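You operate a simulated robot arm through the tools that you are given. There is no shell and no other tool.

You are at the controls of a simulated robot arm. One attempt, no reset.

JOB
Move the pink pot and white saucer to the rack, then sponge up the puddle.
Fine: the sponge goes back where it lay.

It is judged by the outcome, as a careful person would: the job done as asked, and still so three seconds after it is handed in. It fails if anything else is knocked over, pushed out of place, dropped, spilled or broken.

ROBOT AND FRAMES
A 7-joint arm with a two-finger parallel gripper, fixed in place. Base frame: the origin is at the foot of the arm, x ahead of it, y to its left, z up; the work surface is at about z = 0.85. Readings come in m, degrees, newtons and seconds.
With the tool pointing down near the work surface it reaches from about 0.1 to 0.64 m from the base axis. Its first joint turns from -66.0 to 66.0 degrees. Payload 1.57 kg.
The tool frame sits at the grasp point between the pads (the TCP): z along the fingers, y along the line on which they close. The tips reach 0.03 m beyond it. The gripper opens to 0.08 m. The fingers are 0.017 m wide and 0.012 m thick; the gripper's body (0.04 by 0.082 m) begins 0.08 m behind the TCP.
Orientation is told as [roll, pitch, yaw] about the base's x, y, z axes, in that order, counted from this pose: with the fingers straight down and closing along the base's y, the tool's x points along the base's -x, its y along +y and its z along -z.

CONTROLS
- The arm moves only by the tool jog_arm. Its argument "series" is a list of rows, each a list of 7 numbers: the shift along the base's x, y, z in cm, then the turn, a rotation vector about the base's x, y, z in degrees, then the finger opening in cm, from 0 to 8. In form: [[tx, ty, tz, wx, wy, wz, jaw], ...]. A call has 1 to 20 rows; each row is the pose to reach, as a shift and turn from the pose commanded when the call began. Each row takes 0.2 s and may step no farther than 0.05 m and 8.6 degrees from the row before; otherwise, or with a gripper value out of range, the whole call is refused. A pose out of reach is approached as far as the arm can. The call stops where the force on the tool passes 40 N (or 10 N more than at its start, if that is more) or the arm is blocked; 0.2 s more then pass. The fingers move at their own pace (about 0.072 m/s each) and stop on an object; they squeeze with about 41 N. The grip force told is the motor's: it shows also when the fingers shut on nothing. Time passes only in rows, and 0.2 s behind the last, so rows that repeat a pose let the fingers close. It gives the time, the measured TCP pose, the force on the tool (base axes), the opening and the grip force at its end, in the units of the frame above (readings bear some noise), with the torque about the TCP (base axes, N m) and any sound that the robot's microphone picked up.
- Cameras (640 x 400 px; columns grow to the right, rows downward): "scene" is fixed at [0.0422, 0.4344, 1.405]; the picture's right is [-0.84, -0.54, 0.00], its down [-0.40, 0.62, -0.67] and it looks along [0.37, -0.56, -0.74] (base axes); focal length 322 px, centre (320, 200). "wrist" rides on the gripper at [0.072, -0.007, -0.122] in the tool frame; the picture's right is [0.09, 1.00, 0.00], its down [-0.84, 0.08, -0.54] and it looks along [-0.54, 0.05, 0.84] (tool axes); focal length 238 px, centre (320, 200). There is no depth. A picture from a camera that has moved, and an enlarged one, comes with that camera's place and axes in the base frame and with its lens.
- camera(camera): a new picture of that camera. No time passes.
- close_up(camera, box): a new picture of the part [left, top, right, bottom] of that camera's present view, enlarged. No time passes.
- hand_in(): hands the job in; it is judged then, once.

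Nothing tells you positions but the pictures and the camera data. Unless the task says otherwise, let go and move clear before handing in.

The tools are called after "Call:" as name(argument=value, ...) on one line, values as JSON. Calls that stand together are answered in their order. jog_arm: Moves the arm, as the interface text tells. Its arguments: {"type":"object","properties":{"series":{"type":"array"}},"required":["series"]} The other tools are called the same way: camera (camera) takes a picture; close_up (camera, box) takes an enlarged picture of a part of a camera's view; hand_in () hands the job in.

At the start:

```text
time: 0.0
eef_pos: [0.3084, 0.1758, 1.1246]
tool_rot: [0.1, -0.1, 0.0]
wrist_force: [0.3, 0.2, 0.7]
torque: [-0.02, 0.02, 0.03]
gripper_width: 0.0799
finger_force: 0.2
```

scene: 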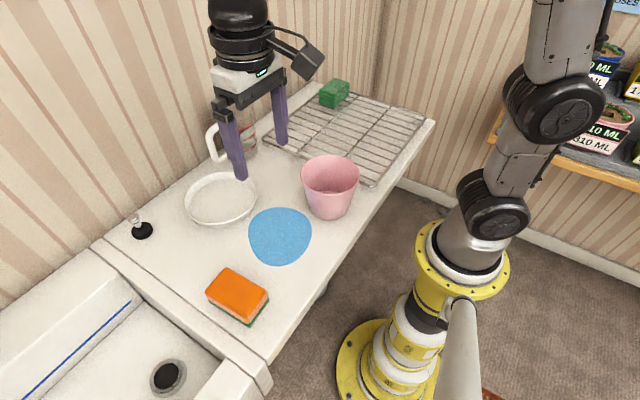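
wrist: 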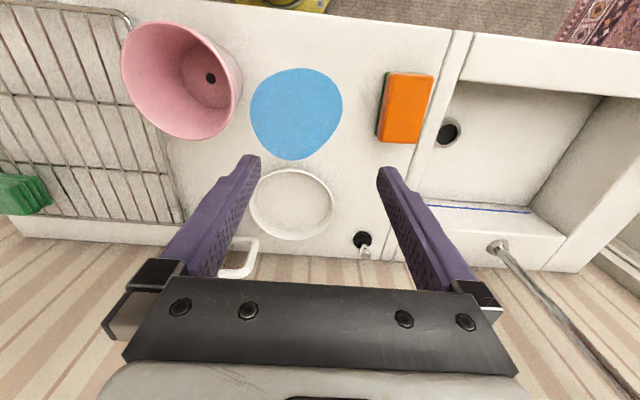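

I see the pink pot near (0.28, 0.04), the saucer near (0.51, 0.14), the puddle near (0.33, 0.15), the sponge near (0.31, 0.30) and the rack at negative y with a green item on it. I will look closer before moving.

Call:
close_up(camera="scene", box=[160, 60, 448, 240])

Call:
close_up(camera="scene", box=[100, 160, 388, 340])

Call:
close_up(camera="wrist", box=[0, 0, 480, 300])

```text
2.22 times, centred on (304, 150) of scene
camera zoom: at [0.0422, 0.4344, 1.405], right [-0.84, -0.54, 0.0], down [-0.4, 0.62, -0.67], along [0.37, -0.56, -0.74], focal length 715 px, centre (356, 311)
```

zoom: 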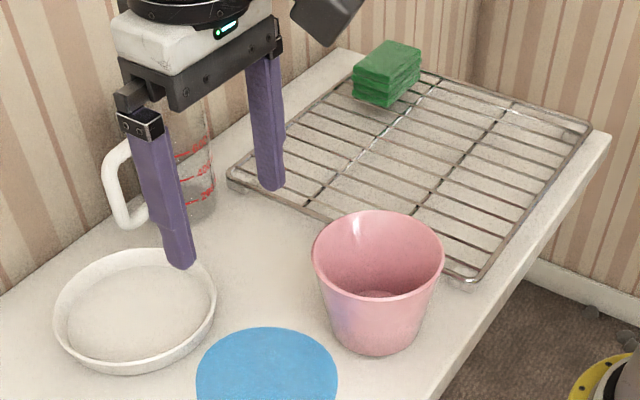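

```text
2.22 times, centred on (244, 250) of scene
camera zoom: at [0.0422, 0.4344, 1.405], right [-0.84, -0.54, 0.0], down [-0.4, 0.62, -0.67], along [0.37, -0.56, -0.74], focal length 715 px, centre (489, 89)
```

zoom: 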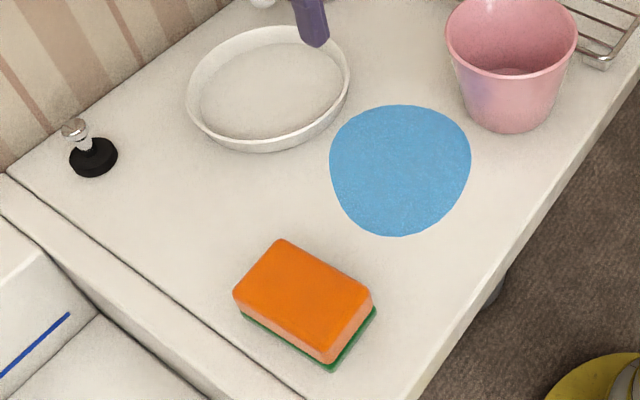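

```text
1.33 times, centred on (240, 150) of wrist
camera zoom: at [0.2369, 0.1693, 1.2465], right [-0.09, 1.0, 0.0], down [0.84, 0.08, 0.54], along [0.54, 0.05, -0.84], focal length 318 px, centre (427, 267)
```

zoom: 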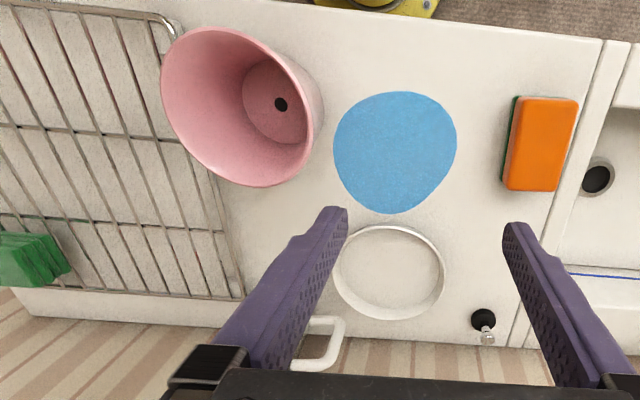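

The rack is to the right, with the green sponge stack in its far corner and a glass jug near (0.56, 0.0). I will move the arm up and over towards the rack to get an unobstructed look at the jug, rack and saucer.

Call:
jog_arm(series=[[-1, -4, 0.5, 0, 0, 0, 8], [-2, -8, 1, 0, 0, 0, 8], [-3, -12, 1.5, 0, 0, 0, 8], [-4, -16, 2, 0, 0, 0, 8], [-5, -20, 2, 0, 0, 0, 8], [-6, -24, 2, 0, 0, 0, 8], [-6, -28, 2, 0, 0, 0, 8], [-6, -30, 2, 0, 0, 0, 8]])

Call:
camera(camera="wrist")

Call:
close_up(camera="scene", box=[120, 60, 440, 260])

```text
time: 1.8
eef_pos: [0.2475, -0.1236, 1.1438]
tool_rot: [0.0, 0.0, 0.1]
wrist_force: [0.7, 0.4, -0.1]
torque: [0.0, -0.02, -0.02]
gripper_width: 0.0799
finger_force: 0.1
```

```text
taken
camera wrist: at [0.1767, -0.131, 1.2661], right [-0.09, 1.0, 0.0], down [0.84, 0.08, 0.54], along [0.54, 0.05, -0.84], focal length 238 px, centre (320, 200)
```

wrist: 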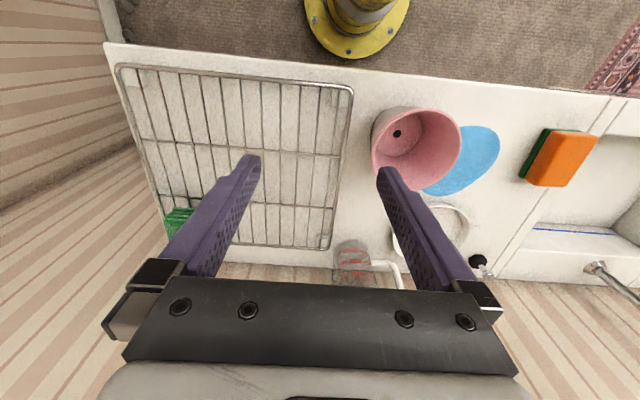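

```text
2.00 times, centred on (280, 160) of scene
camera zoom: at [0.0422, 0.4344, 1.405], right [-0.84, -0.54, 0.0], down [-0.4, 0.62, -0.67], along [0.37, -0.56, -0.74], focal length 644 px, centre (400, 280)
```

zoom: 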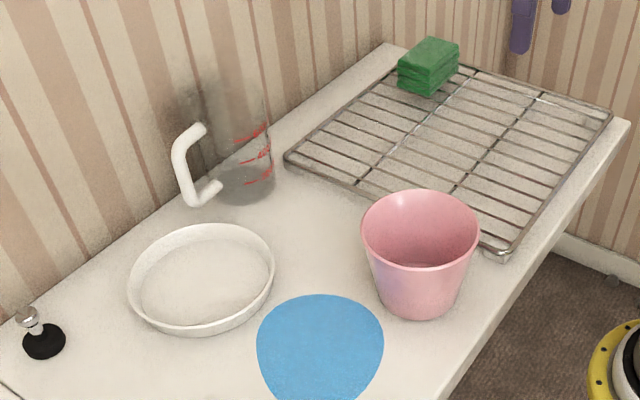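

With the arm clear, I take the saucer centre as about (0.495, 0.145) and rim radius 0.08. The jug is at (0.59, -0.02), the rack spans x 0.225–0.56, y -0.42 to -0.08, and the green stack is near (0.50, -0.36). I'll move over the +y rim of the saucer for a closer look.

Call:
jog_arm(series=[[1.5, 4, 0, 0, 0, 0, 8], [3, 8, 0, 0, 0, 0, 8], [5, 12, 0, 0, 0, 0, 8], [7, 16, 0, 0, 0, 0, 8], [9, 20, 0, 0, 0, 0, 8], [11, 24, -2, 0, 0, 0, 8], [13, 28, -4, 0, 0, 0, 8], [15, 32, -6, 0, 0, 0, 8], [17, 35, -8, 0, 0, 0, 8], [19, 35.1, -11, 0, 0, 0, 5], [19, 35.1, -11, 0, 0, 0, 5]])

Call:
camera(camera="wrist")

Call:
close_up(camera="scene", box=[120, 110, 360, 260])

```text
time: 4.2
eef_pos: [0.4385, 0.2279, 1.0349]
tool_rot: [0.0, 0.0, 0.0]
wrist_force: [0.9, 0.7, 0.4]
torque: [0.0, -0.02, -0.03]
gripper_width: 0.05
finger_force: 0.1
```

```text
taken
camera wrist: at [0.3665, 0.2202, 1.1569], right [-0.09, 1.0, 0.0], down [0.84, 0.08, 0.54], along [0.54, 0.05, -0.84], focal length 238 px, centre (320, 200)
```

wrist: 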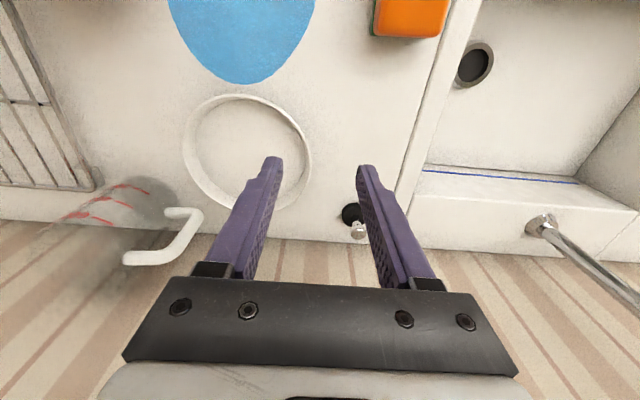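

```text
2.67 times, centred on (240, 185) of scene
camera zoom: at [0.0422, 0.4345, 1.405], right [-0.84, -0.54, 0.0], down [-0.4, 0.62, -0.67], along [0.37, -0.56, -0.74], focal length 858 px, centre (533, 240)
```

zoom: 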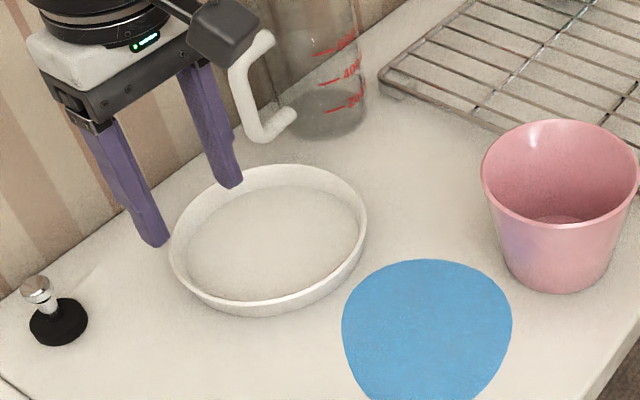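

The saucer is now clearly in the wrist view, with the jug's handle well to its side. I want a sharper look at the rim before coming down.

Call:
close_up(camera="wrist", box=[160, 70, 400, 220])

Call:
close_up(camera="scene", box=[170, 160, 266, 240])

```text
2.67 times, centred on (280, 145) of wrist
camera zoom: at [0.3665, 0.2202, 1.1569], right [-0.09, 1.0, 0.0], down [0.84, 0.08, 0.54], along [0.54, 0.05, -0.84], focal length 636 px, centre (427, 347)
```

zoom: 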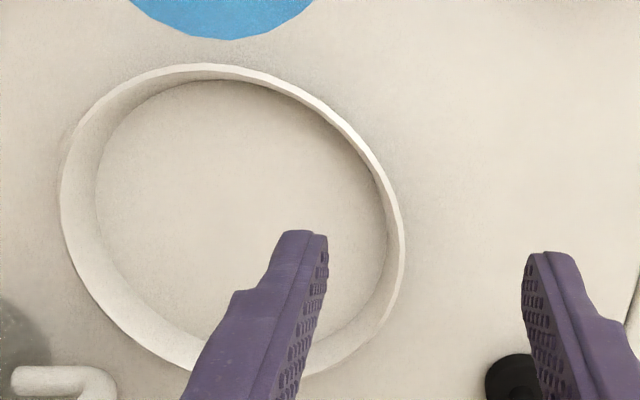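

```text
5.00 times, centred on (218, 200) of scene
camera zoom: at [0.0422, 0.4345, 1.405], right [-0.84, -0.54, 0.0], down [-0.4, 0.62, -0.67], along [0.37, -0.56, -0.74], focal length 1610 px, centre (830, 200)
```

zoom: 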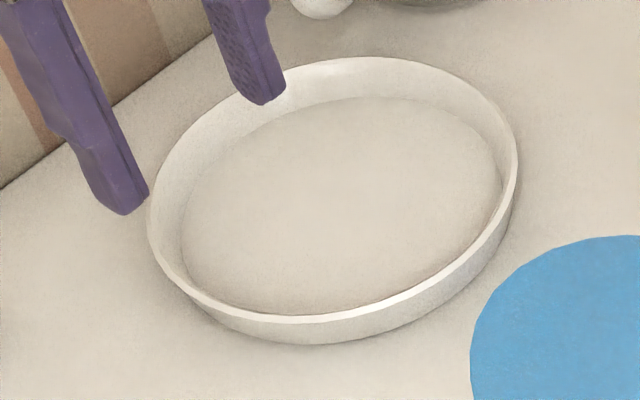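

The saucer rim sits near z 0.872, its +y edge near (0.49, 0.221), and the wall flares out roughly 14°. I'll tilt the gripper to match, narrow the opening to 3 cm and descend to just above the rim, then check.

Call:
jog_arm(series=[[3, 0, 0, -5, 0, 0, 3], [5.2, -0.2, -3, -10, 0, 0, 3], [5.2, -0.4, -6, -14, 0, 0, 3], [5.2, -0.4, -9, -14, 0, 0, 3], [5.2, -0.4, -11, -14, 0, 0, 3], [5.2, -0.4, -11, -14, 0, 0, 3]])

Call:
close_up(camera="wrist", box=[160, 70, 480, 270])

Call:
close_up(camera="scene", box=[130, 140, 274, 240])

```text
time: 5.6
eef_pos: [0.4894, 0.2236, 0.9241]
tool_rot: [-14.0, 0.1, 0.0]
wrist_force: [0.0, -0.4, -0.3]
torque: [-0.02, -0.02, 0.04]
gripper_width: 0.0302
finger_force: 0.0
```

```text
2.00 times, centred on (320, 170) of wrist
camera zoom: at [0.4183, 0.2457, 1.044], right [-0.09, 0.97, -0.24], down [0.84, 0.21, 0.51], along [0.54, -0.16, -0.83], focal length 477 px, centre (320, 260)
```

zoom: 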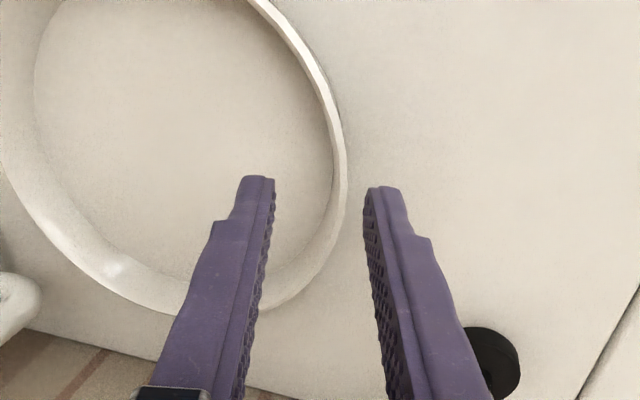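

```text
4.00 times, centred on (202, 190) of scene
camera zoom: at [0.0422, 0.4344, 1.405], right [-0.84, -0.54, 0.0], down [-0.4, 0.62, -0.67], along [0.37, -0.56, -0.74], focal length 1288 px, centre (792, 240)
```

zoom: 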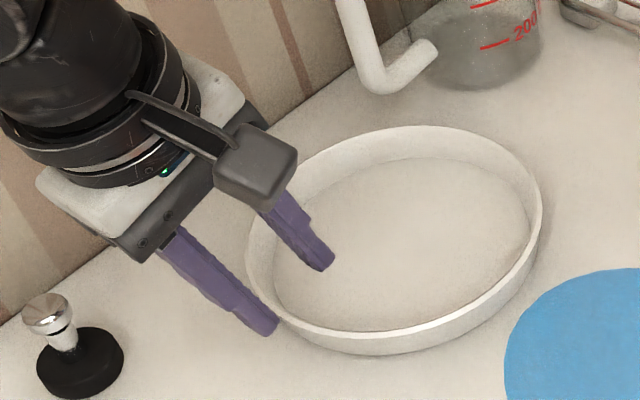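

The two fingers straddle the +y rim as wanted, with the rim edge at about y = 0.219. I'll descend the last 3.4 cm.

Call:
jog_arm(series=[[0, 0, -1.5, 0, 0, 0, 3], [0, 0, -2.7, 0, 0, 0, 3], [0, 0, -3.4, 0, 0, 0, 3], [0, 0, -3.4, 0, 0, 0, 3]])

Call:
close_up(camera="scene", box=[130, 140, 274, 240])

Call:
close_up(camera="wrist", box=[160, 70, 480, 270])

```text
time: 6.6
eef_pos: [0.4909, 0.2235, 0.8908]
tool_rot: [-14.0, 0.0, 0.0]
wrist_force: [0.2, 0.2, 0.1]
torque: [0.01, 0.02, -0.01]
gripper_width: 0.0297
finger_force: 0.1
```

```text
4.00 times, centred on (202, 190) of scene
camera zoom: at [0.0422, 0.4344, 1.405], right [-0.84, -0.54, 0.0], down [-0.4, 0.62, -0.67], along [0.37, -0.56, -0.74], focal length 1288 px, centre (792, 240)
```

zoom: 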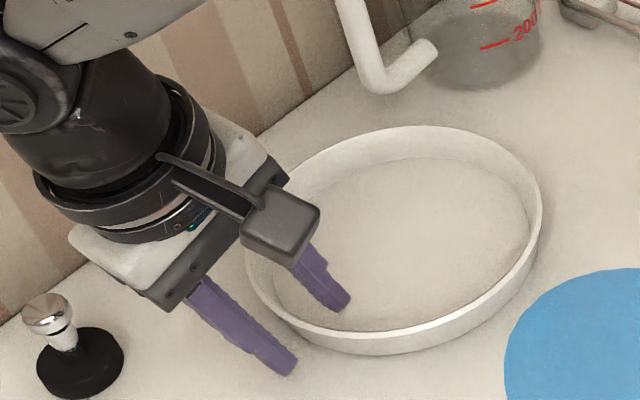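

```text
2.00 times, centred on (320, 170) of wrist
camera zoom: at [0.419, 0.2458, 1.0104], right [-0.09, 0.97, -0.24], down [0.84, 0.21, 0.51], along [0.54, -0.15, -0.83], focal length 477 px, centre (320, 260)
```

zoom: 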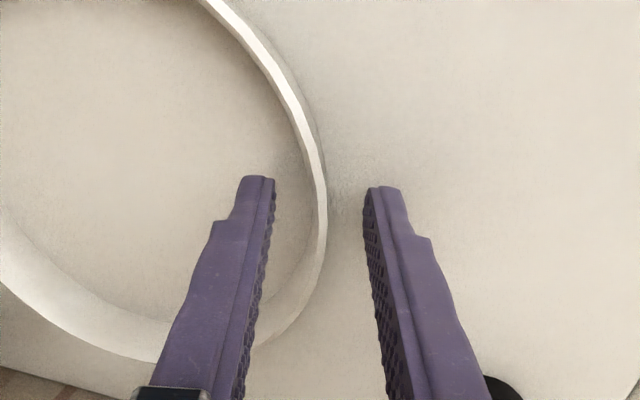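

The rim is centred between the fingers. I'll close most of the way, drop 2 mm for more overlap, grip, and lift slightly to test.

Call:
jog_arm(series=[[0, 0, 0, 0, 0, 0, 1.5], [0, 0, -0.2, 0, 0, 0, 1.5], [0, 0, -0.2, 0, 0, 0, 0], [0, 0, -0.2, 0, 0, 0, 0], [0, 0, -0.2, 0, 0, 0, 0], [0, 0, 0.5, 0, 0, 0, 0], [0, 0, 2.0, 0, 0, 0, 0], [0, 0, 2.0, 0, 0, 0, 0]])

Call:
close_up(camera="scene", box=[130, 120, 322, 240])

Call:
camera(camera="wrist")

```text
time: 8.4
eef_pos: [0.4894, 0.2233, 0.9111]
tool_rot: [-14.0, 0.0, 0.0]
wrist_force: [-0.4, -0.2, -2.4]
torque: [0.15, 0.01, -0.01]
gripper_width: 0.0087
finger_force: 27.2
```

```text
3.33 times, centred on (226, 180) of scene
camera zoom: at [0.0422, 0.4344, 1.405], right [-0.84, -0.54, 0.0], down [-0.4, 0.62, -0.67], along [0.37, -0.56, -0.74], focal length 1073 px, centre (633, 267)
```

zoom: 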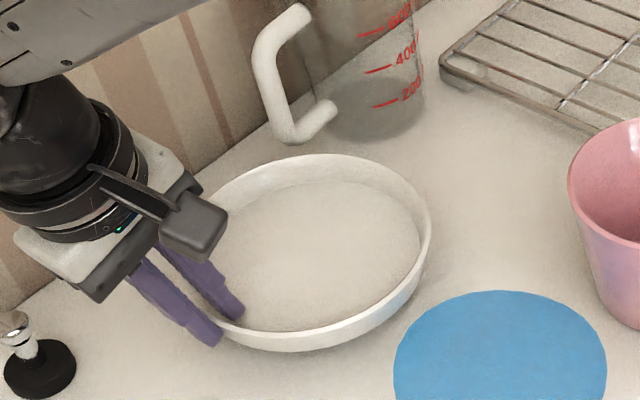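

```text
taken
camera wrist: at [0.419, 0.2462, 1.0303], right [-0.09, 0.97, -0.24], down [0.84, 0.21, 0.51], along [0.54, -0.15, -0.83], focal length 238 px, centre (320, 200)
```

wrist: 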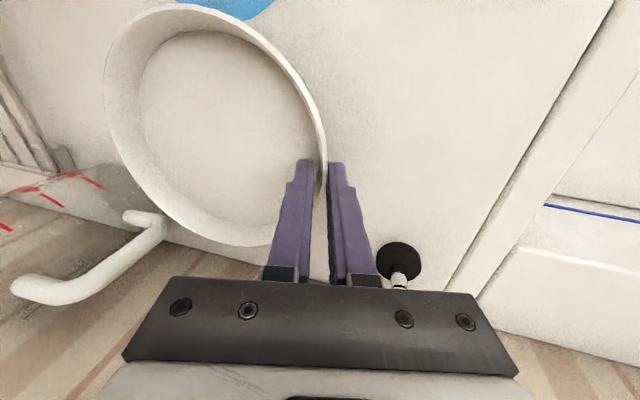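

The saucer is held (about 2.4 N of weight) and level enough. I'll pull back away from the jug while rising, then sweep over towards the rack above pot height.

Call:
jog_arm(series=[[-1, 0, 1, 0, 0, 0, 0], [-3, 0, 3, 0, 0, 0, 0], [-5, 0, 5.5, 0, 0, 0, 0], [-7, 0, 8, 0, 0, 0, 0], [-9, -1, 11, 0, 0, 0, 0], [-11, -3, 14, 0, 0, 0, 0], [-11, -6, 16, 0, 0, 0, 0], [-11, -9, 16, 0, 0, 0, 0], [-11, -12, 16, 0, 0, 0, 0], [-11, -15, 16, 0, 0, 0, 0], [-11, -18, 16, 0, 0, 0, 0], [-10, -21, 16, 0, 0, 0, 0], [-9, -24, 16, 0, 0, 0, 0], [-8, -27, 16, 0, 0, 0, 0], [-7, -29, 16, 0, 0, 0, 0], [-6, -30.5, 15, 0, 0, 0, 0], [-5, -31.3, 14, 0, 0, 0, 0], [-5, -31.3, 12, 0, 0, 0, 0], [-5, -31.3, 12, 0, 0, 0, 0]])

Call:
camera(camera="scene")

Call:
camera(camera="wrist")

```text
time: 12.4
eef_pos: [0.4394, -0.0899, 1.0302]
tool_rot: [-13.9, 0.1, 0.0]
wrist_force: [-0.9, -0.6, -1.6]
torque: [0.1, 0.02, -0.03]
gripper_width: 0.0082
finger_force: 27.0
```

```text
taken
```

scene: 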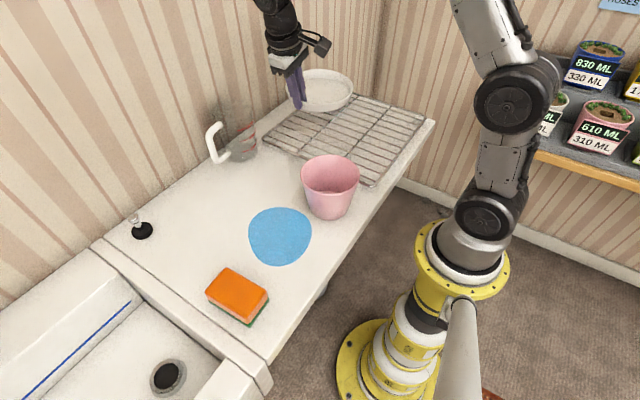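

```text
taken
camera wrist: at [0.3686, -0.068, 1.1506], right [-0.09, 0.97, -0.24], down [0.84, 0.21, 0.51], along [0.54, -0.15, -0.83], focal length 238 px, centre (320, 200)
```

wrist: 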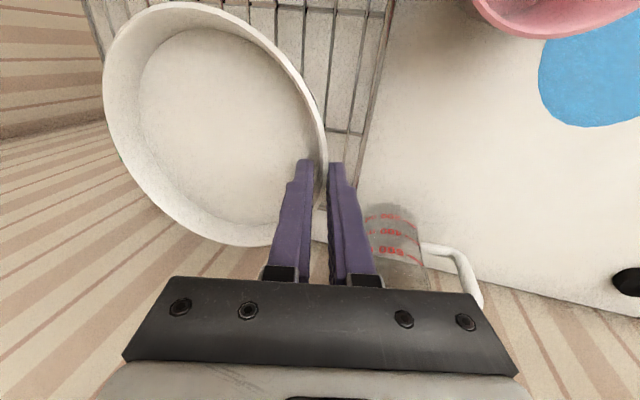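

The saucer is over the rack at about (0.44, -0.17). I'll shift it 1.5 cm further in and lower it, then step down gently until contact.

Call:
jog_arm(series=[[0, -1, -2, 0, 0, 0, 0], [0, -1.5, -5, 0, 0, 0, 0], [0, -1.5, -8, 0, 0, 0, 0], [0, -1.5, -9.5, 0, 0, 0, 0], [0, -1.5, -10, 0, 0, 0, 0], [0, -1.5, -10, 0, 0, 0, 0]])

Call:
close_up(camera="scene", box=[220, 40, 444, 180])

Call:
camera(camera="wrist")

```text
time: 13.8
eef_pos: [0.4402, -0.1051, 0.9301]
tool_rot: [-14.0, -0.1, 0.0]
wrist_force: [0.6, 0.0, -2.6]
torque: [0.1, 0.0, -0.01]
gripper_width: 0.0082
finger_force: 27.3
```

```text
2.86 times, centred on (332, 110) of scene
camera zoom: at [0.0422, 0.4344, 1.405], right [-0.84, -0.54, 0.0], down [-0.4, 0.62, -0.67], along [0.37, -0.56, -0.74], focal length 920 px, centre (286, 457)
```

zoom: 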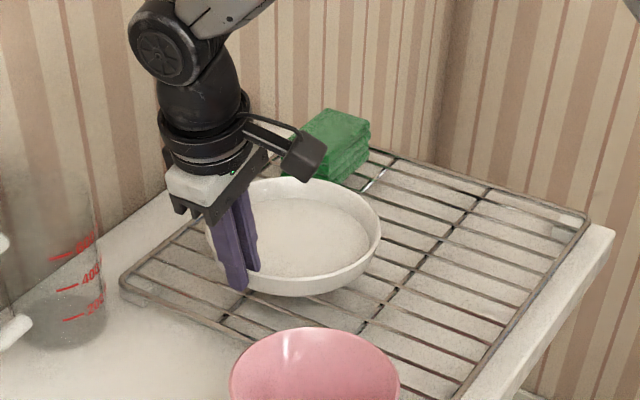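

```text
taken
camera wrist: at [0.3685, -0.0824, 1.0501], right [-0.09, 0.97, -0.24], down [0.84, 0.21, 0.51], along [0.54, -0.15, -0.83], focal length 238 px, centre (320, 200)
```

wrist: 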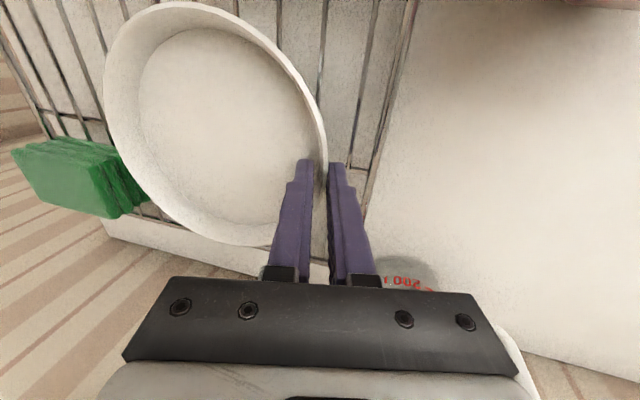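

The saucer is just above the rack, clear of the green stack by about 4 cm. I lower in small steps until it touches.

Call:
jog_arm(series=[[0, 0, -0.5, 0, 0, 0, 0], [0, 0, -0.9, 0, 0, 0, 0], [0, 0, -1.2, 0, 0, 0, 0], [0, 0, -1.4, 0, 0, 0, 0], [0, 0, -1.6, 0, 0, 0, 0]])

```text
time: 15.0
eef_pos: [0.4399, -0.1046, 0.9148]
tool_rot: [-14.0, 0.0, 0.0]
wrist_force: [-0.9, 0.6, -2.2]
torque: [0.15, -0.03, -0.05]
gripper_width: 0.0081
finger_force: 27.2
```

Call:
jog_arm(series=[[0, 0, -0.2, 0, 0, 0, 0], [0, 0, -0.4, 0, 0, 0, 0], [0, 0, -0.5, 0, 0, 0, 0]])

Call:
close_up(camera="scene", box=[250, 80, 394, 170])

```text
time: 15.8
eef_pos: [0.4398, -0.1046, 0.9103]
tool_rot: [-14.0, -0.1, 0.0]
wrist_force: [-2.3, 1.7, 9.1]
torque: [-0.17, 0.65, -0.16]
gripper_width: 0.0083
finger_force: 26.9
```

```text
4.44 times, centred on (322, 125) of scene
camera zoom: at [0.0421, 0.4345, 1.4049], right [-0.84, -0.54, 0.0], down [-0.4, 0.62, -0.67], along [0.37, -0.56, -0.74], focal length 1431 px, centre (311, 533)
```

zoom: 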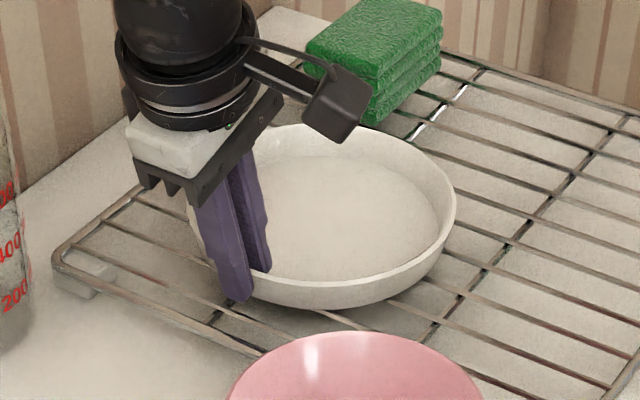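

The saucer is resting on the rack (about 11 N contact). I'll open the fingers a little and withdraw along the finger direction.

Call:
jog_arm(series=[[0, 0, 0, 0, 0, 0, 1.2], [0, 0, 0, 0, 0, 0, 2.2], [0, 0, 0, 0, 0, 0, 2.2], [0, 0.35, 1.4, 0, 0, 0, 2.2], [0, 0.85, 3.4, 0, 0, 0, 2.2], [0, 1.5, 6, 0, 0, 0, 3], [-1, 1.5, 9, 0, 0, 0, 3], [-3, 1.5, 12, 0, 0, 0, 3], [-3, 1.5, 12, 0, 0, 0, 3]])

Call:
camera(camera="wrist")

Call:
close_up(camera="scene", box=[220, 70, 444, 210])

```text
time: 17.8
eef_pos: [0.4095, -0.0892, 1.0298]
tool_rot: [-14.0, 0.0, -0.1]
wrist_force: [0.4, -0.2, -0.6]
torque: [0.0, -0.02, 0.0]
gripper_width: 0.03
finger_force: 0.0
```

```text
taken
camera wrist: at [0.3383, -0.0664, 1.15], right [-0.09, 0.97, -0.24], down [0.84, 0.21, 0.51], along [0.54, -0.15, -0.83], focal length 238 px, centre (320, 200)
```

wrist: 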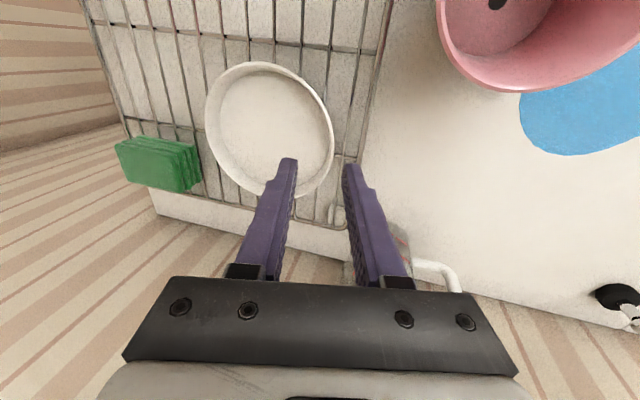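

```text
2.86 times, centred on (332, 140) of scene
camera zoom: at [0.0422, 0.4344, 1.405], right [-0.84, -0.54, 0.0], down [-0.4, 0.62, -0.67], along [0.37, -0.56, -0.74], focal length 920 px, centre (286, 371)
```

zoom: 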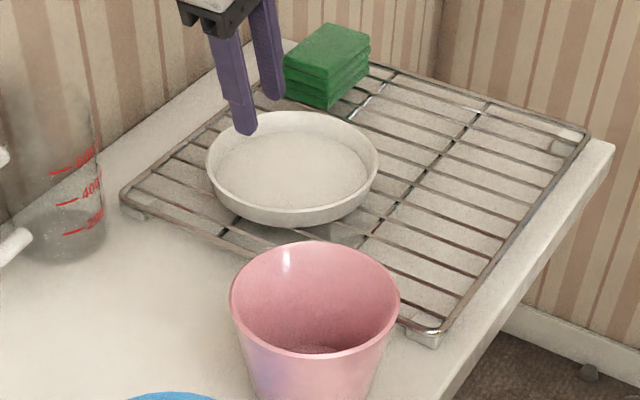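

The saucer stands on the rack. Next is the pot: I'll move above its +y rim with the gripper tilted about 9° and take a fresh look.

Call:
jog_arm(series=[[-3, 3, 1, 2, 0, 0, 4], [-6, 6, 2, 5, 0, 0, 5], [-9, 9, 4, 5, 0, 0, 5], [-12, 12, 4, 5, 0, 0, 5], [-15, 15, 4, 5, 0, 0, 5], [-17, 17, 4, 5, 0, 0, 5], [-17, 17, 4, 5, 0, 0, 5]])

Call:
camera(camera="wrist")

Call:
close_up(camera="scene", box=[250, 120, 410, 220])

```text
time: 19.4
eef_pos: [0.2398, 0.0815, 1.069]
tool_rot: [-9.1, 0.0, 0.0]
wrist_force: [0.7, 0.0, -0.9]
torque: [-0.02, 0.03, 0.03]
gripper_width: 0.05
finger_force: 0.2
```

```text
taken
camera wrist: at [0.1682, 0.0924, 1.1916], right [-0.09, 0.98, -0.16], down [0.84, 0.16, 0.52], along [0.54, -0.08, -0.84], focal length 238 px, centre (320, 200)
```

wrist: 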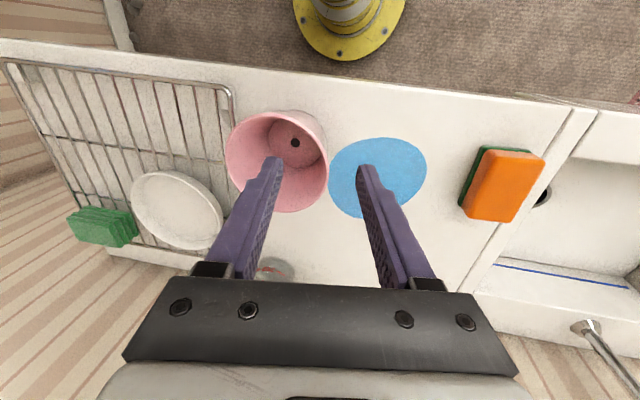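

```text
4.00 times, centred on (330, 170) of scene
camera zoom: at [0.0422, 0.4344, 1.405], right [-0.84, -0.54, 0.0], down [-0.4, 0.62, -0.67], along [0.37, -0.56, -0.74], focal length 1288 px, centre (280, 320)
```

zoom: 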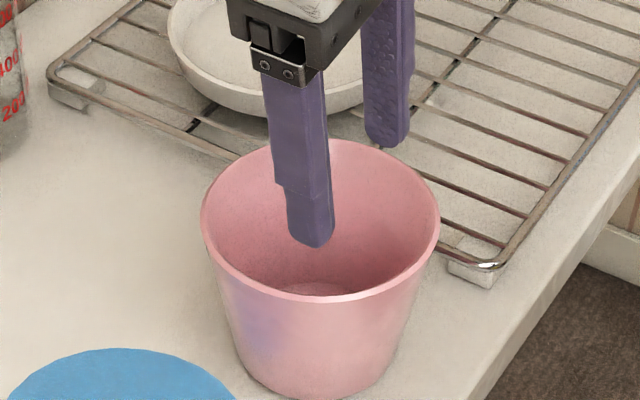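

The pot's rim circle is centred at (0.290, 0.014), radius 0.061, top at z 0.948. I'll position the fingers astride the +y wall and descend partway first.

Call:
jog_arm(series=[[2.5, -0.5, -1, 0, 0, 0, 4], [5, -0.8, -3, 0, 0, 0, 4], [5, -0.8, -6, 0, 0, 0, 4], [5, -0.9, -9, 0, 0, 0, 4], [5, -0.9, -9, 0, 0, 0, 4]])

Call:
camera(camera="wrist")

Call:
close_up(camera="scene", box=[250, 120, 410, 220])

```text
time: 20.6
eef_pos: [0.2894, 0.0712, 0.9792]
tool_rot: [-9.0, 0.0, 0.1]
wrist_force: [0.8, 0.5, 0.1]
torque: [0.0, -0.03, -0.01]
gripper_width: 0.0399
finger_force: 0.0
```

```text
taken
camera wrist: at [0.2182, 0.0832, 1.1008], right [-0.09, 0.98, -0.16], down [0.84, 0.16, 0.52], along [0.54, -0.08, -0.84], focal length 238 px, centre (320, 200)
```

wrist: 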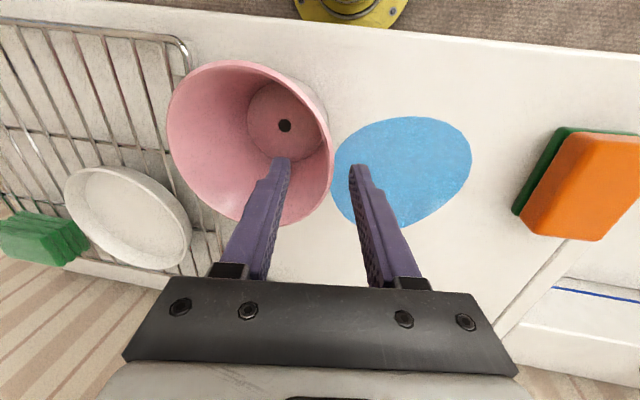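

```text
4.00 times, centred on (330, 170) of scene
camera zoom: at [0.0422, 0.4344, 1.405], right [-0.84, -0.54, 0.0], down [-0.4, 0.62, -0.67], along [0.37, -0.56, -0.74], focal length 1288 px, centre (280, 320)
```

zoom: 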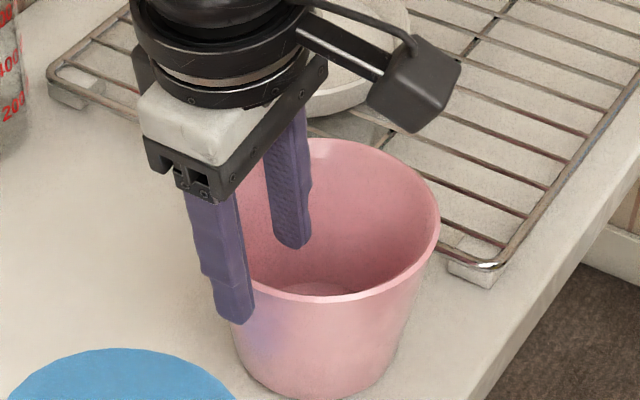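

The fingers straddle the wall properly. I'll go down to z 0.931, grip, and lift a little.

Call:
jog_arm(series=[[0, 0, -2, 0, 0, 0, 4], [0, 0, -4, 0, 0, 0, 4], [0, 0, -4.8, 0, 0, 0, 4], [0, 0, -4.8, 0, 0, 0, 1.5], [0, 0, -4.8, 0, 0, 0, 0], [0, 0, -4.8, 0, 0, 0, 0], [0, 0, -4.8, 0, 0, 0, 0], [0, 0, -4.3, 0, 0, 0, 0], [0, 0, -3, 0, 0, 0, 0], [0, 0, -3, 0, 0, 0, 0]])

Call:
close_up(camera="scene", box=[230, 100, 422, 240])

Call:
camera(camera="wrist")

```text
time: 22.8
eef_pos: [0.291, 0.0721, 0.9511]
tool_rot: [-8.9, 0.0, 0.1]
wrist_force: [-1.2, 0.7, -3.6]
torque: [0.23, 0.02, 0.01]
gripper_width: 0.0083
finger_force: 27.7
```

```text
2.86 times, centred on (326, 170) of scene
camera zoom: at [0.0423, 0.4344, 1.405], right [-0.84, -0.54, 0.0], down [-0.4, 0.62, -0.67], along [0.37, -0.56, -0.74], focal length 920 px, centre (303, 286)
```

zoom: 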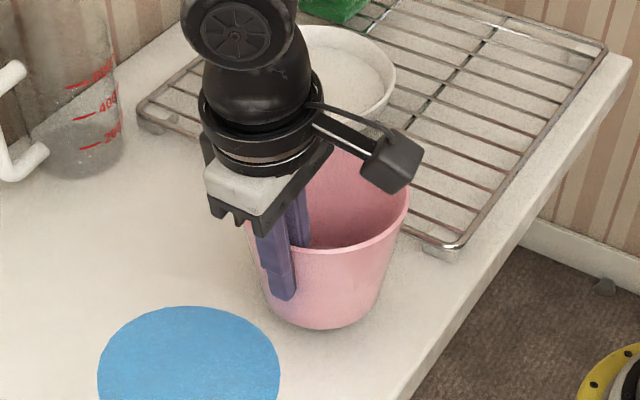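

```text
taken
camera wrist: at [0.2192, 0.0838, 1.071], right [-0.09, 0.98, -0.16], down [0.84, 0.16, 0.52], along [0.54, -0.08, -0.84], focal length 238 px, centre (320, 200)
```

wrist: 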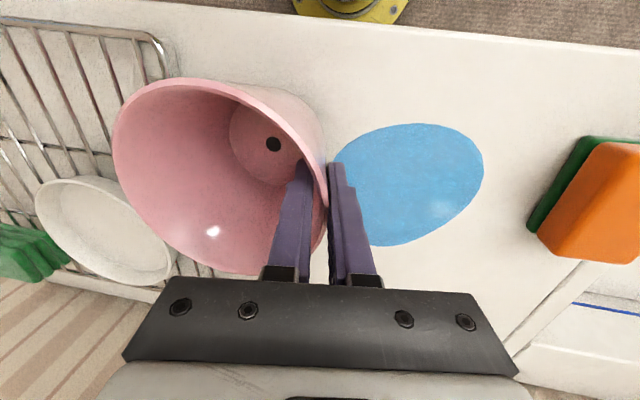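

The pot is held firmly (about 3.5 N). I'll lift it and carry it over the rack to about (0.30, -0.31), clear of the saucer and green stack.

Call:
jog_arm(series=[[0, 0, 2.5, 0, 0, 0, 0], [0, 0, 5.5, 0, 0, 0, 0], [0, 0, 9, 0, 0, 0, 0], [0, -1, 12, 0, 0, 0, 0], [0, -4, 13, 0, 0, 0, 0], [0, -7, 13, 0, 0, 0, 0], [0, -10, 13, 0, 0, 0, 0], [0, -13, 13, 0, 0, 0, 0], [0, -16, 13, 0, 0, 0, 0], [0.2, -19, 13, 0, 0, 0, 0], [0.4, -22, 13, 0, 0, 0, 0], [0.6, -25, 13, 0, 0, 0, 0], [0.8, -28, 13, 0, 0, 0, 0], [0.8, -30.5, 12, 0, 0, 0, 0], [0.8, -32.3, 10, 0, 0, 0, 0], [0.8, -32.3, 7, 0, 0, 0, 0], [0.8, -32.3, 4, 0, 0, 0, 0], [0.8, -32.3, 4, 0, 0, 0, 0]])

Call:
close_up(camera="scene", box=[250, 20, 474, 200])

Call:
camera(camera="wrist")

```text
time: 26.6
eef_pos: [0.2996, -0.2496, 0.9875]
tool_rot: [-9.0, 0.0, 0.0]
wrist_force: [-0.4, 0.0, -4.4]
torque: [0.19, 0.03, -0.04]
gripper_width: 0.0082
finger_force: 26.8
```

```text
2.22 times, centred on (362, 110) of scene
camera zoom: at [0.0423, 0.4344, 1.405], right [-0.84, -0.54, 0.0], down [-0.4, 0.62, -0.67], along [0.37, -0.56, -0.74], focal length 715 px, centre (227, 400)
```

zoom: 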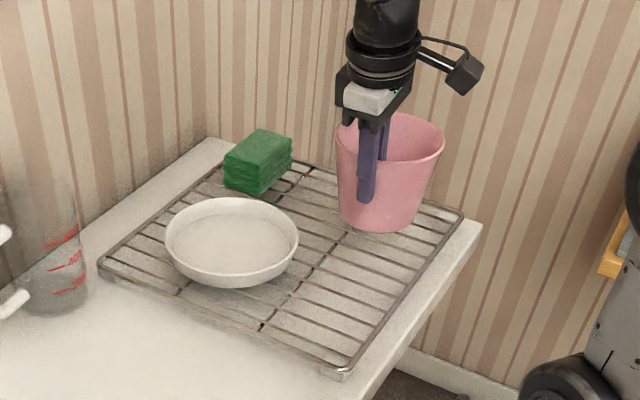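

```text
taken
camera wrist: at [0.2274, -0.2396, 1.1105], right [-0.09, 0.98, -0.16], down [0.84, 0.16, 0.52], along [0.54, -0.08, -0.84], focal length 238 px, centre (320, 200)
```

wrist: 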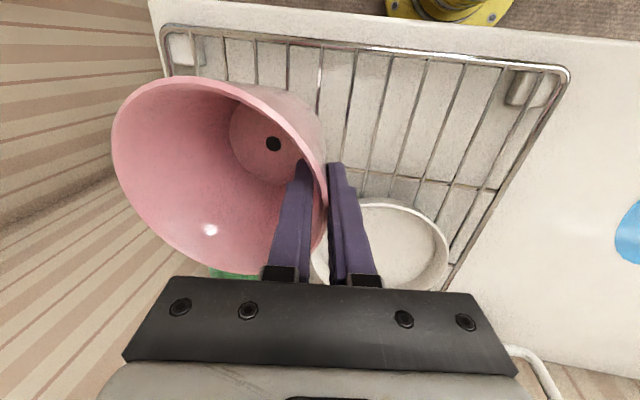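

The pot hangs over the free part of the rack, about 3 cm up. I lower it and step down until contact.

Call:
jog_arm(series=[[0, 0, -1.2, 0, 0, 0, 0], [0, 0, -2.2, 0, 0, 0, 0], [0, 0, -2.8, 0, 0, 0, 0], [0, 0, -3.0, 0, 0, 0, 0], [0, 0, -3.2, 0, 0, 0, 0]])

```text
time: 27.8
eef_pos: [0.2988, -0.2512, 0.9567]
tool_rot: [-9.0, 0.1, 0.0]
wrist_force: [-0.1, -0.2, -3.4]
torque: [0.2, 0.03, 0.0]
gripper_width: 0.008
finger_force: 26.3
```

Call:
jog_arm(series=[[0, 0, -0.2, 0, 0, 0, 0], [0, 0, -0.35, 0, 0, 0, 0]])

```text
time: 28.4
eef_pos: [0.2993, -0.2523, 0.9539]
tool_rot: [-9.0, 0.0, 0.0]
wrist_force: [-0.2, 1.3, -0.3]
torque: [0.03, -0.05, 0.01]
gripper_width: 0.008
finger_force: 27.3
```

Call:
jog_arm(series=[[0, 0, -0.1, 0, 0, 0, 0], [0, 0, -0.15, 0, 0, 0, 0]])

Call:
close_up(camera="scene", box=[290, 30, 450, 150])

```text
time: 29.0
eef_pos: [0.299, -0.2505, 0.9537]
tool_rot: [-9.2, -0.2, 0.0]
wrist_force: [-4.0, 3.7, 11.6]
torque: [-0.48, -0.37, 0.0]
gripper_width: 0.0081
finger_force: 27.2
```

```text
3.33 times, centred on (370, 90) of scene
camera zoom: at [0.042, 0.4347, 1.4049], right [-0.84, -0.54, 0.0], down [-0.4, 0.62, -0.67], along [0.37, -0.56, -0.74], focal length 1073 px, centre (153, 567)
```

zoom: 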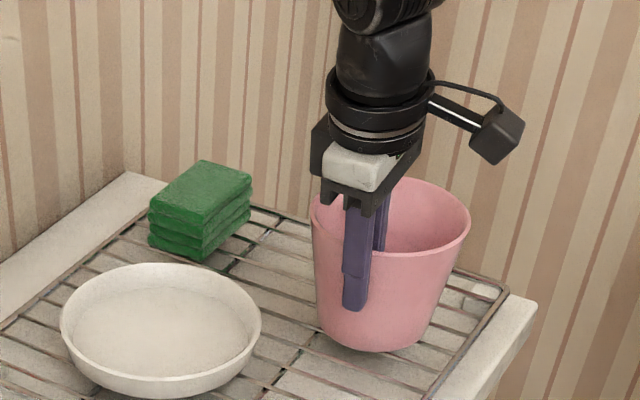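

The pot is down on the rack with solid contact. I'll release and withdraw upwards along the fingers.

Call:
jog_arm(series=[[0, 0, 0.05, 0, 0, 0, 1.0], [0, 0, 0.1, 0, 0, 0, 2.5], [0, 0, 0.1, 0, 0, 0, 2.5], [0, 0.25, 1.6, 0, 0, 0, 2.5], [0, 0.6, 4, 0, 0, 0, 2.5], [0, 1.2, 8, 0, 0, 0, 3], [0, 1.5, 11, 0, 0, 0, 4], [0, 1.5, 13, 0, 0, 0, 4], [0, 1.5, 13, 0, 0, 0, 4]])

Call:
close_up(camera="scene", box=[250, 20, 474, 200])

Call:
camera(camera="wrist")

```text
time: 31.0
eef_pos: [0.2985, -0.237, 1.0828]
tool_rot: [-9.0, 0.0, 0.0]
wrist_force: [-0.8, 0.4, -0.1]
torque: [-0.02, 0.0, -0.03]
gripper_width: 0.0402
finger_force: 0.1
```

```text
2.22 times, centred on (362, 110) of scene
camera zoom: at [0.0422, 0.4344, 1.405], right [-0.84, -0.54, 0.0], down [-0.4, 0.62, -0.67], along [0.37, -0.56, -0.74], focal length 715 px, centre (227, 400)
```

zoom: 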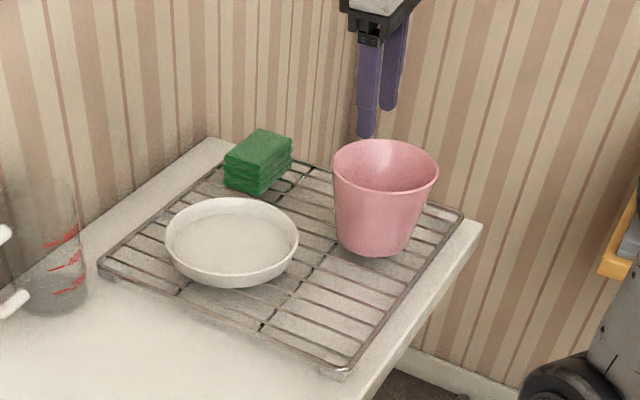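

```text
taken
camera wrist: at [0.2269, -0.2251, 1.2039], right [-0.09, 0.98, -0.16], down [0.84, 0.16, 0.52], along [0.54, -0.08, -0.84], focal length 238 px, centre (320, 200)
```

wrist: 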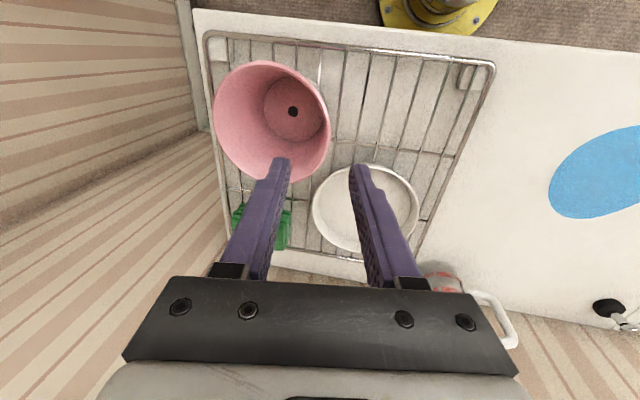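

Both dishes stand upright on the rack and nothing else has moved. Now I'll go over to the sponge with the gripper level and look at it and the puddle.

Call:
jog_arm(series=[[-1, 4, 0, 5, 0, 0, 6], [-1, 8, 0, 9, 0, 0, 8], [-1, 12, 0, 9, 0, 0, 8], [-1, 16, 0, 9, 0, 0, 8], [-1, 20, 0, 9, 0, 0, 8], [-1, 24, 0, 9, 0, 0, 8], [-1, 28, 0, 9, 0, 0, 8], [-1, 32, 0, 9, 0, 0, 8], [-1, 36, 0, 9, 0, 0, 8], [-2, 40, 0, 9, 0, 0, 8], [-3, 44, 0, 9, 0, 0, 8], [-4, 48, 0, 9, 0, 0, 8], [-5, 50, 0, 9, 0, 0, 8], [-5, 50, 0, 9, 0, 0, 8]])

Call:
camera(camera="wrist")

Call:
camera(camera="scene")

```text
time: 34.0
eef_pos: [0.2481, 0.2637, 1.0811]
tool_rot: [0.1, 0.0, 0.0]
wrist_force: [-0.1, -0.1, -0.7]
torque: [0.0, 0.02, 0.0]
gripper_width: 0.0799
finger_force: 0.0
```

```text
taken
camera wrist: at [0.1767, 0.2563, 1.2045], right [-0.09, 1.0, 0.0], down [0.84, 0.08, 0.54], along [0.54, 0.05, -0.84], focal length 238 px, centre (320, 200)
```

wrist: 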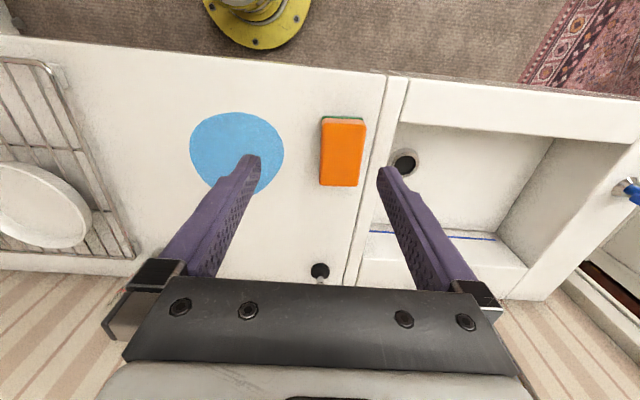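

```text
taken
```

scene: 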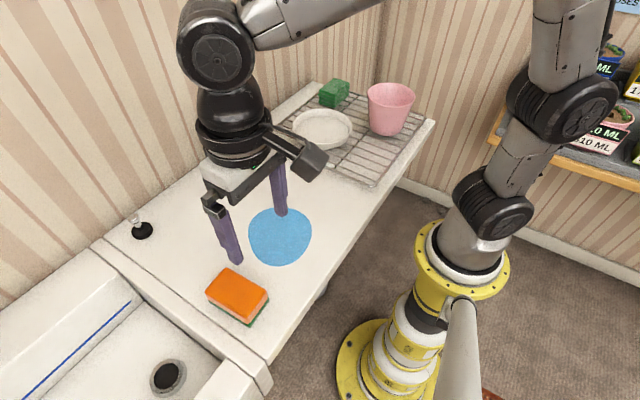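

Call:
close_up(camera="wrist", box=[170, 90, 410, 240])

Call:
close_up(camera="scene", box=[180, 200, 340, 340])

```text
2.67 times, centred on (290, 165) of wrist
camera zoom: at [0.1767, 0.2563, 1.2045], right [-0.09, 1.0, 0.0], down [0.84, 0.08, 0.54], along [0.54, 0.05, -0.84], focal length 636 px, centre (400, 293)
```

zoom: 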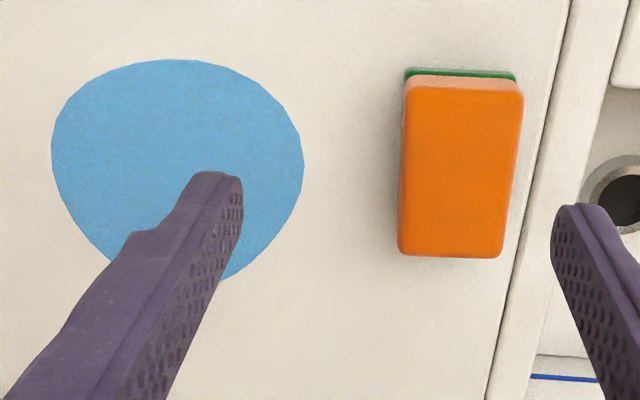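

```text
2.86 times, centred on (260, 270) of scene
camera zoom: at [0.0422, 0.4345, 1.405], right [-0.84, -0.54, 0.0], down [-0.4, 0.62, -0.67], along [0.37, -0.56, -0.74], focal length 920 px, centre (491, 0)
```

zoom: 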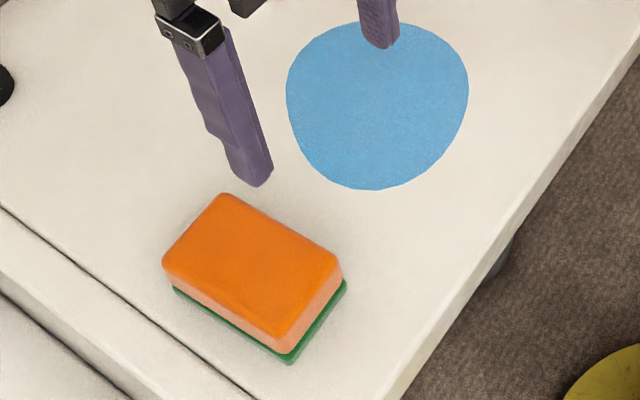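

The sponge lies at (0.307, 0.299), about 93 by 58 mm and 35 mm high, turned about 2.5°, and the puddle spans x 0.266–0.41, y 0.066–0.213. I'll move above the sponge with the fingers open and check alignment.

Call:
jog_arm(series=[[3, 1.8, -2, 0, 0, 2.5, 8], [6, 3.5, -4, 0, 0, 2.5, 8], [6, 3.5, -8, 0, 0, 2.5, 8], [6, 3.5, -12, 0, 0, 2.5, 8], [6, 3.5, -14, 0, 0, 2.5, 8], [6, 3.5, -14, 0, 0, 2.5, 8]])

Call:
camera(camera="wrist")

Call:
close_up(camera="scene", box=[180, 200, 340, 340])

```text
time: 35.4
eef_pos: [0.3071, 0.298, 0.9419]
tool_rot: [-0.1, 0.0, 2.5]
wrist_force: [0.0, 0.4, 0.4]
torque: [0.0, 0.02, 0.03]
gripper_width: 0.0801
finger_force: 0.1
```

```text
taken
camera wrist: at [0.237, 0.2881, 1.0637], right [-0.14, 0.99, 0.0], down [0.83, 0.11, 0.54], along [0.54, 0.07, -0.84], focal length 238 px, centre (320, 200)
```

wrist: 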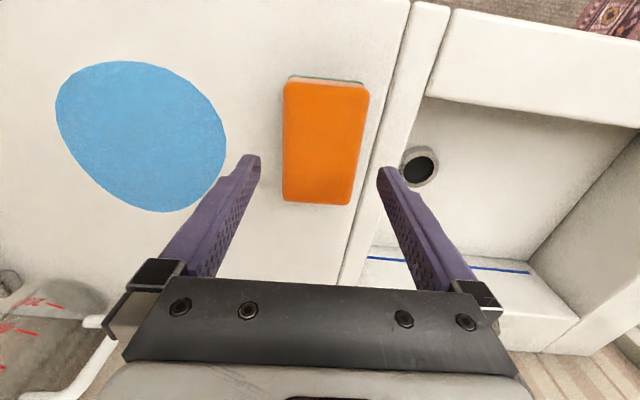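

```text
2.86 times, centred on (260, 270) of scene
camera zoom: at [0.0422, 0.4344, 1.405], right [-0.84, -0.54, 0.0], down [-0.4, 0.62, -0.67], along [0.37, -0.56, -0.74], focal length 920 px, centre (491, 0)
```

zoom: 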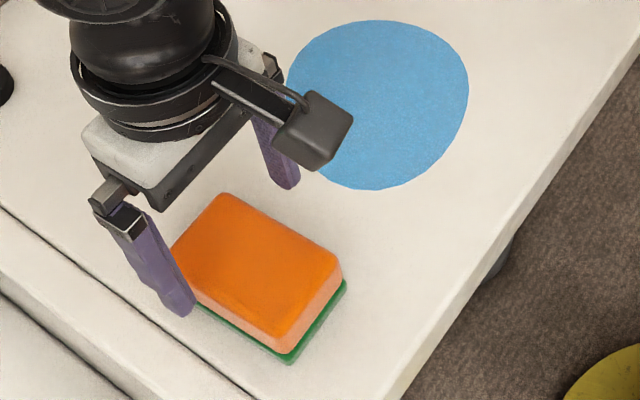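

The gripper is centred on the sponge. I'll narrow to 7.2 cm to stay clear of the sink lip, descend and grip.

Call:
jog_arm(series=[[0, 0, -1.5, 0, 0, 0, 7.2], [0, 0, -3, 0, 0, 0, 7.2], [0, 0, -4.5, 0, 0, 0, 7.2], [0, 0, -5.3, 0, 0, 0, 7.2], [0, 0, -5.3, 0, 0, 0, 7.2]])

Call:
close_up(camera="scene", box=[180, 200, 340, 340])

Call:
camera(camera="wrist")

```text
time: 36.6
eef_pos: [0.3071, 0.2982, 0.8885]
tool_rot: [0.0, 0.0, 2.4]
wrist_force: [-1.0, 0.8, -0.4]
torque: [-0.01, -0.02, -0.05]
gripper_width: 0.0721
finger_force: 0.1
```

```text
2.86 times, centred on (260, 270) of scene
camera zoom: at [0.0422, 0.4344, 1.405], right [-0.84, -0.54, 0.0], down [-0.4, 0.62, -0.67], along [0.37, -0.56, -0.74], focal length 920 px, centre (491, 0)
```

zoom: 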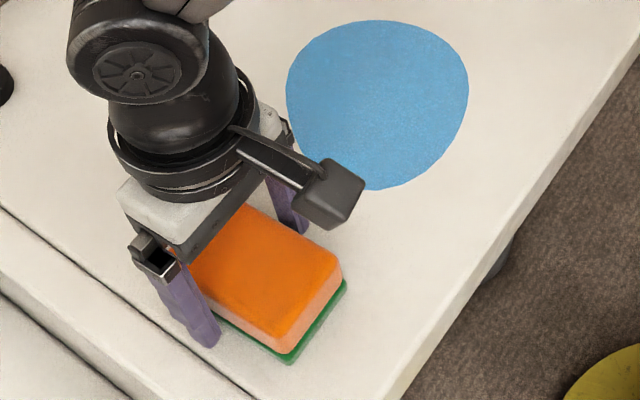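

```text
taken
camera wrist: at [0.2371, 0.2882, 1.011], right [-0.14, 0.99, 0.0], down [0.83, 0.11, 0.54], along [0.54, 0.07, -0.84], focal length 238 px, centre (320, 200)
```

wrist: 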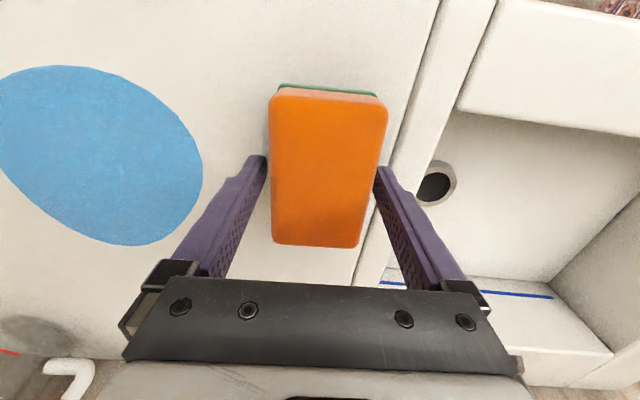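

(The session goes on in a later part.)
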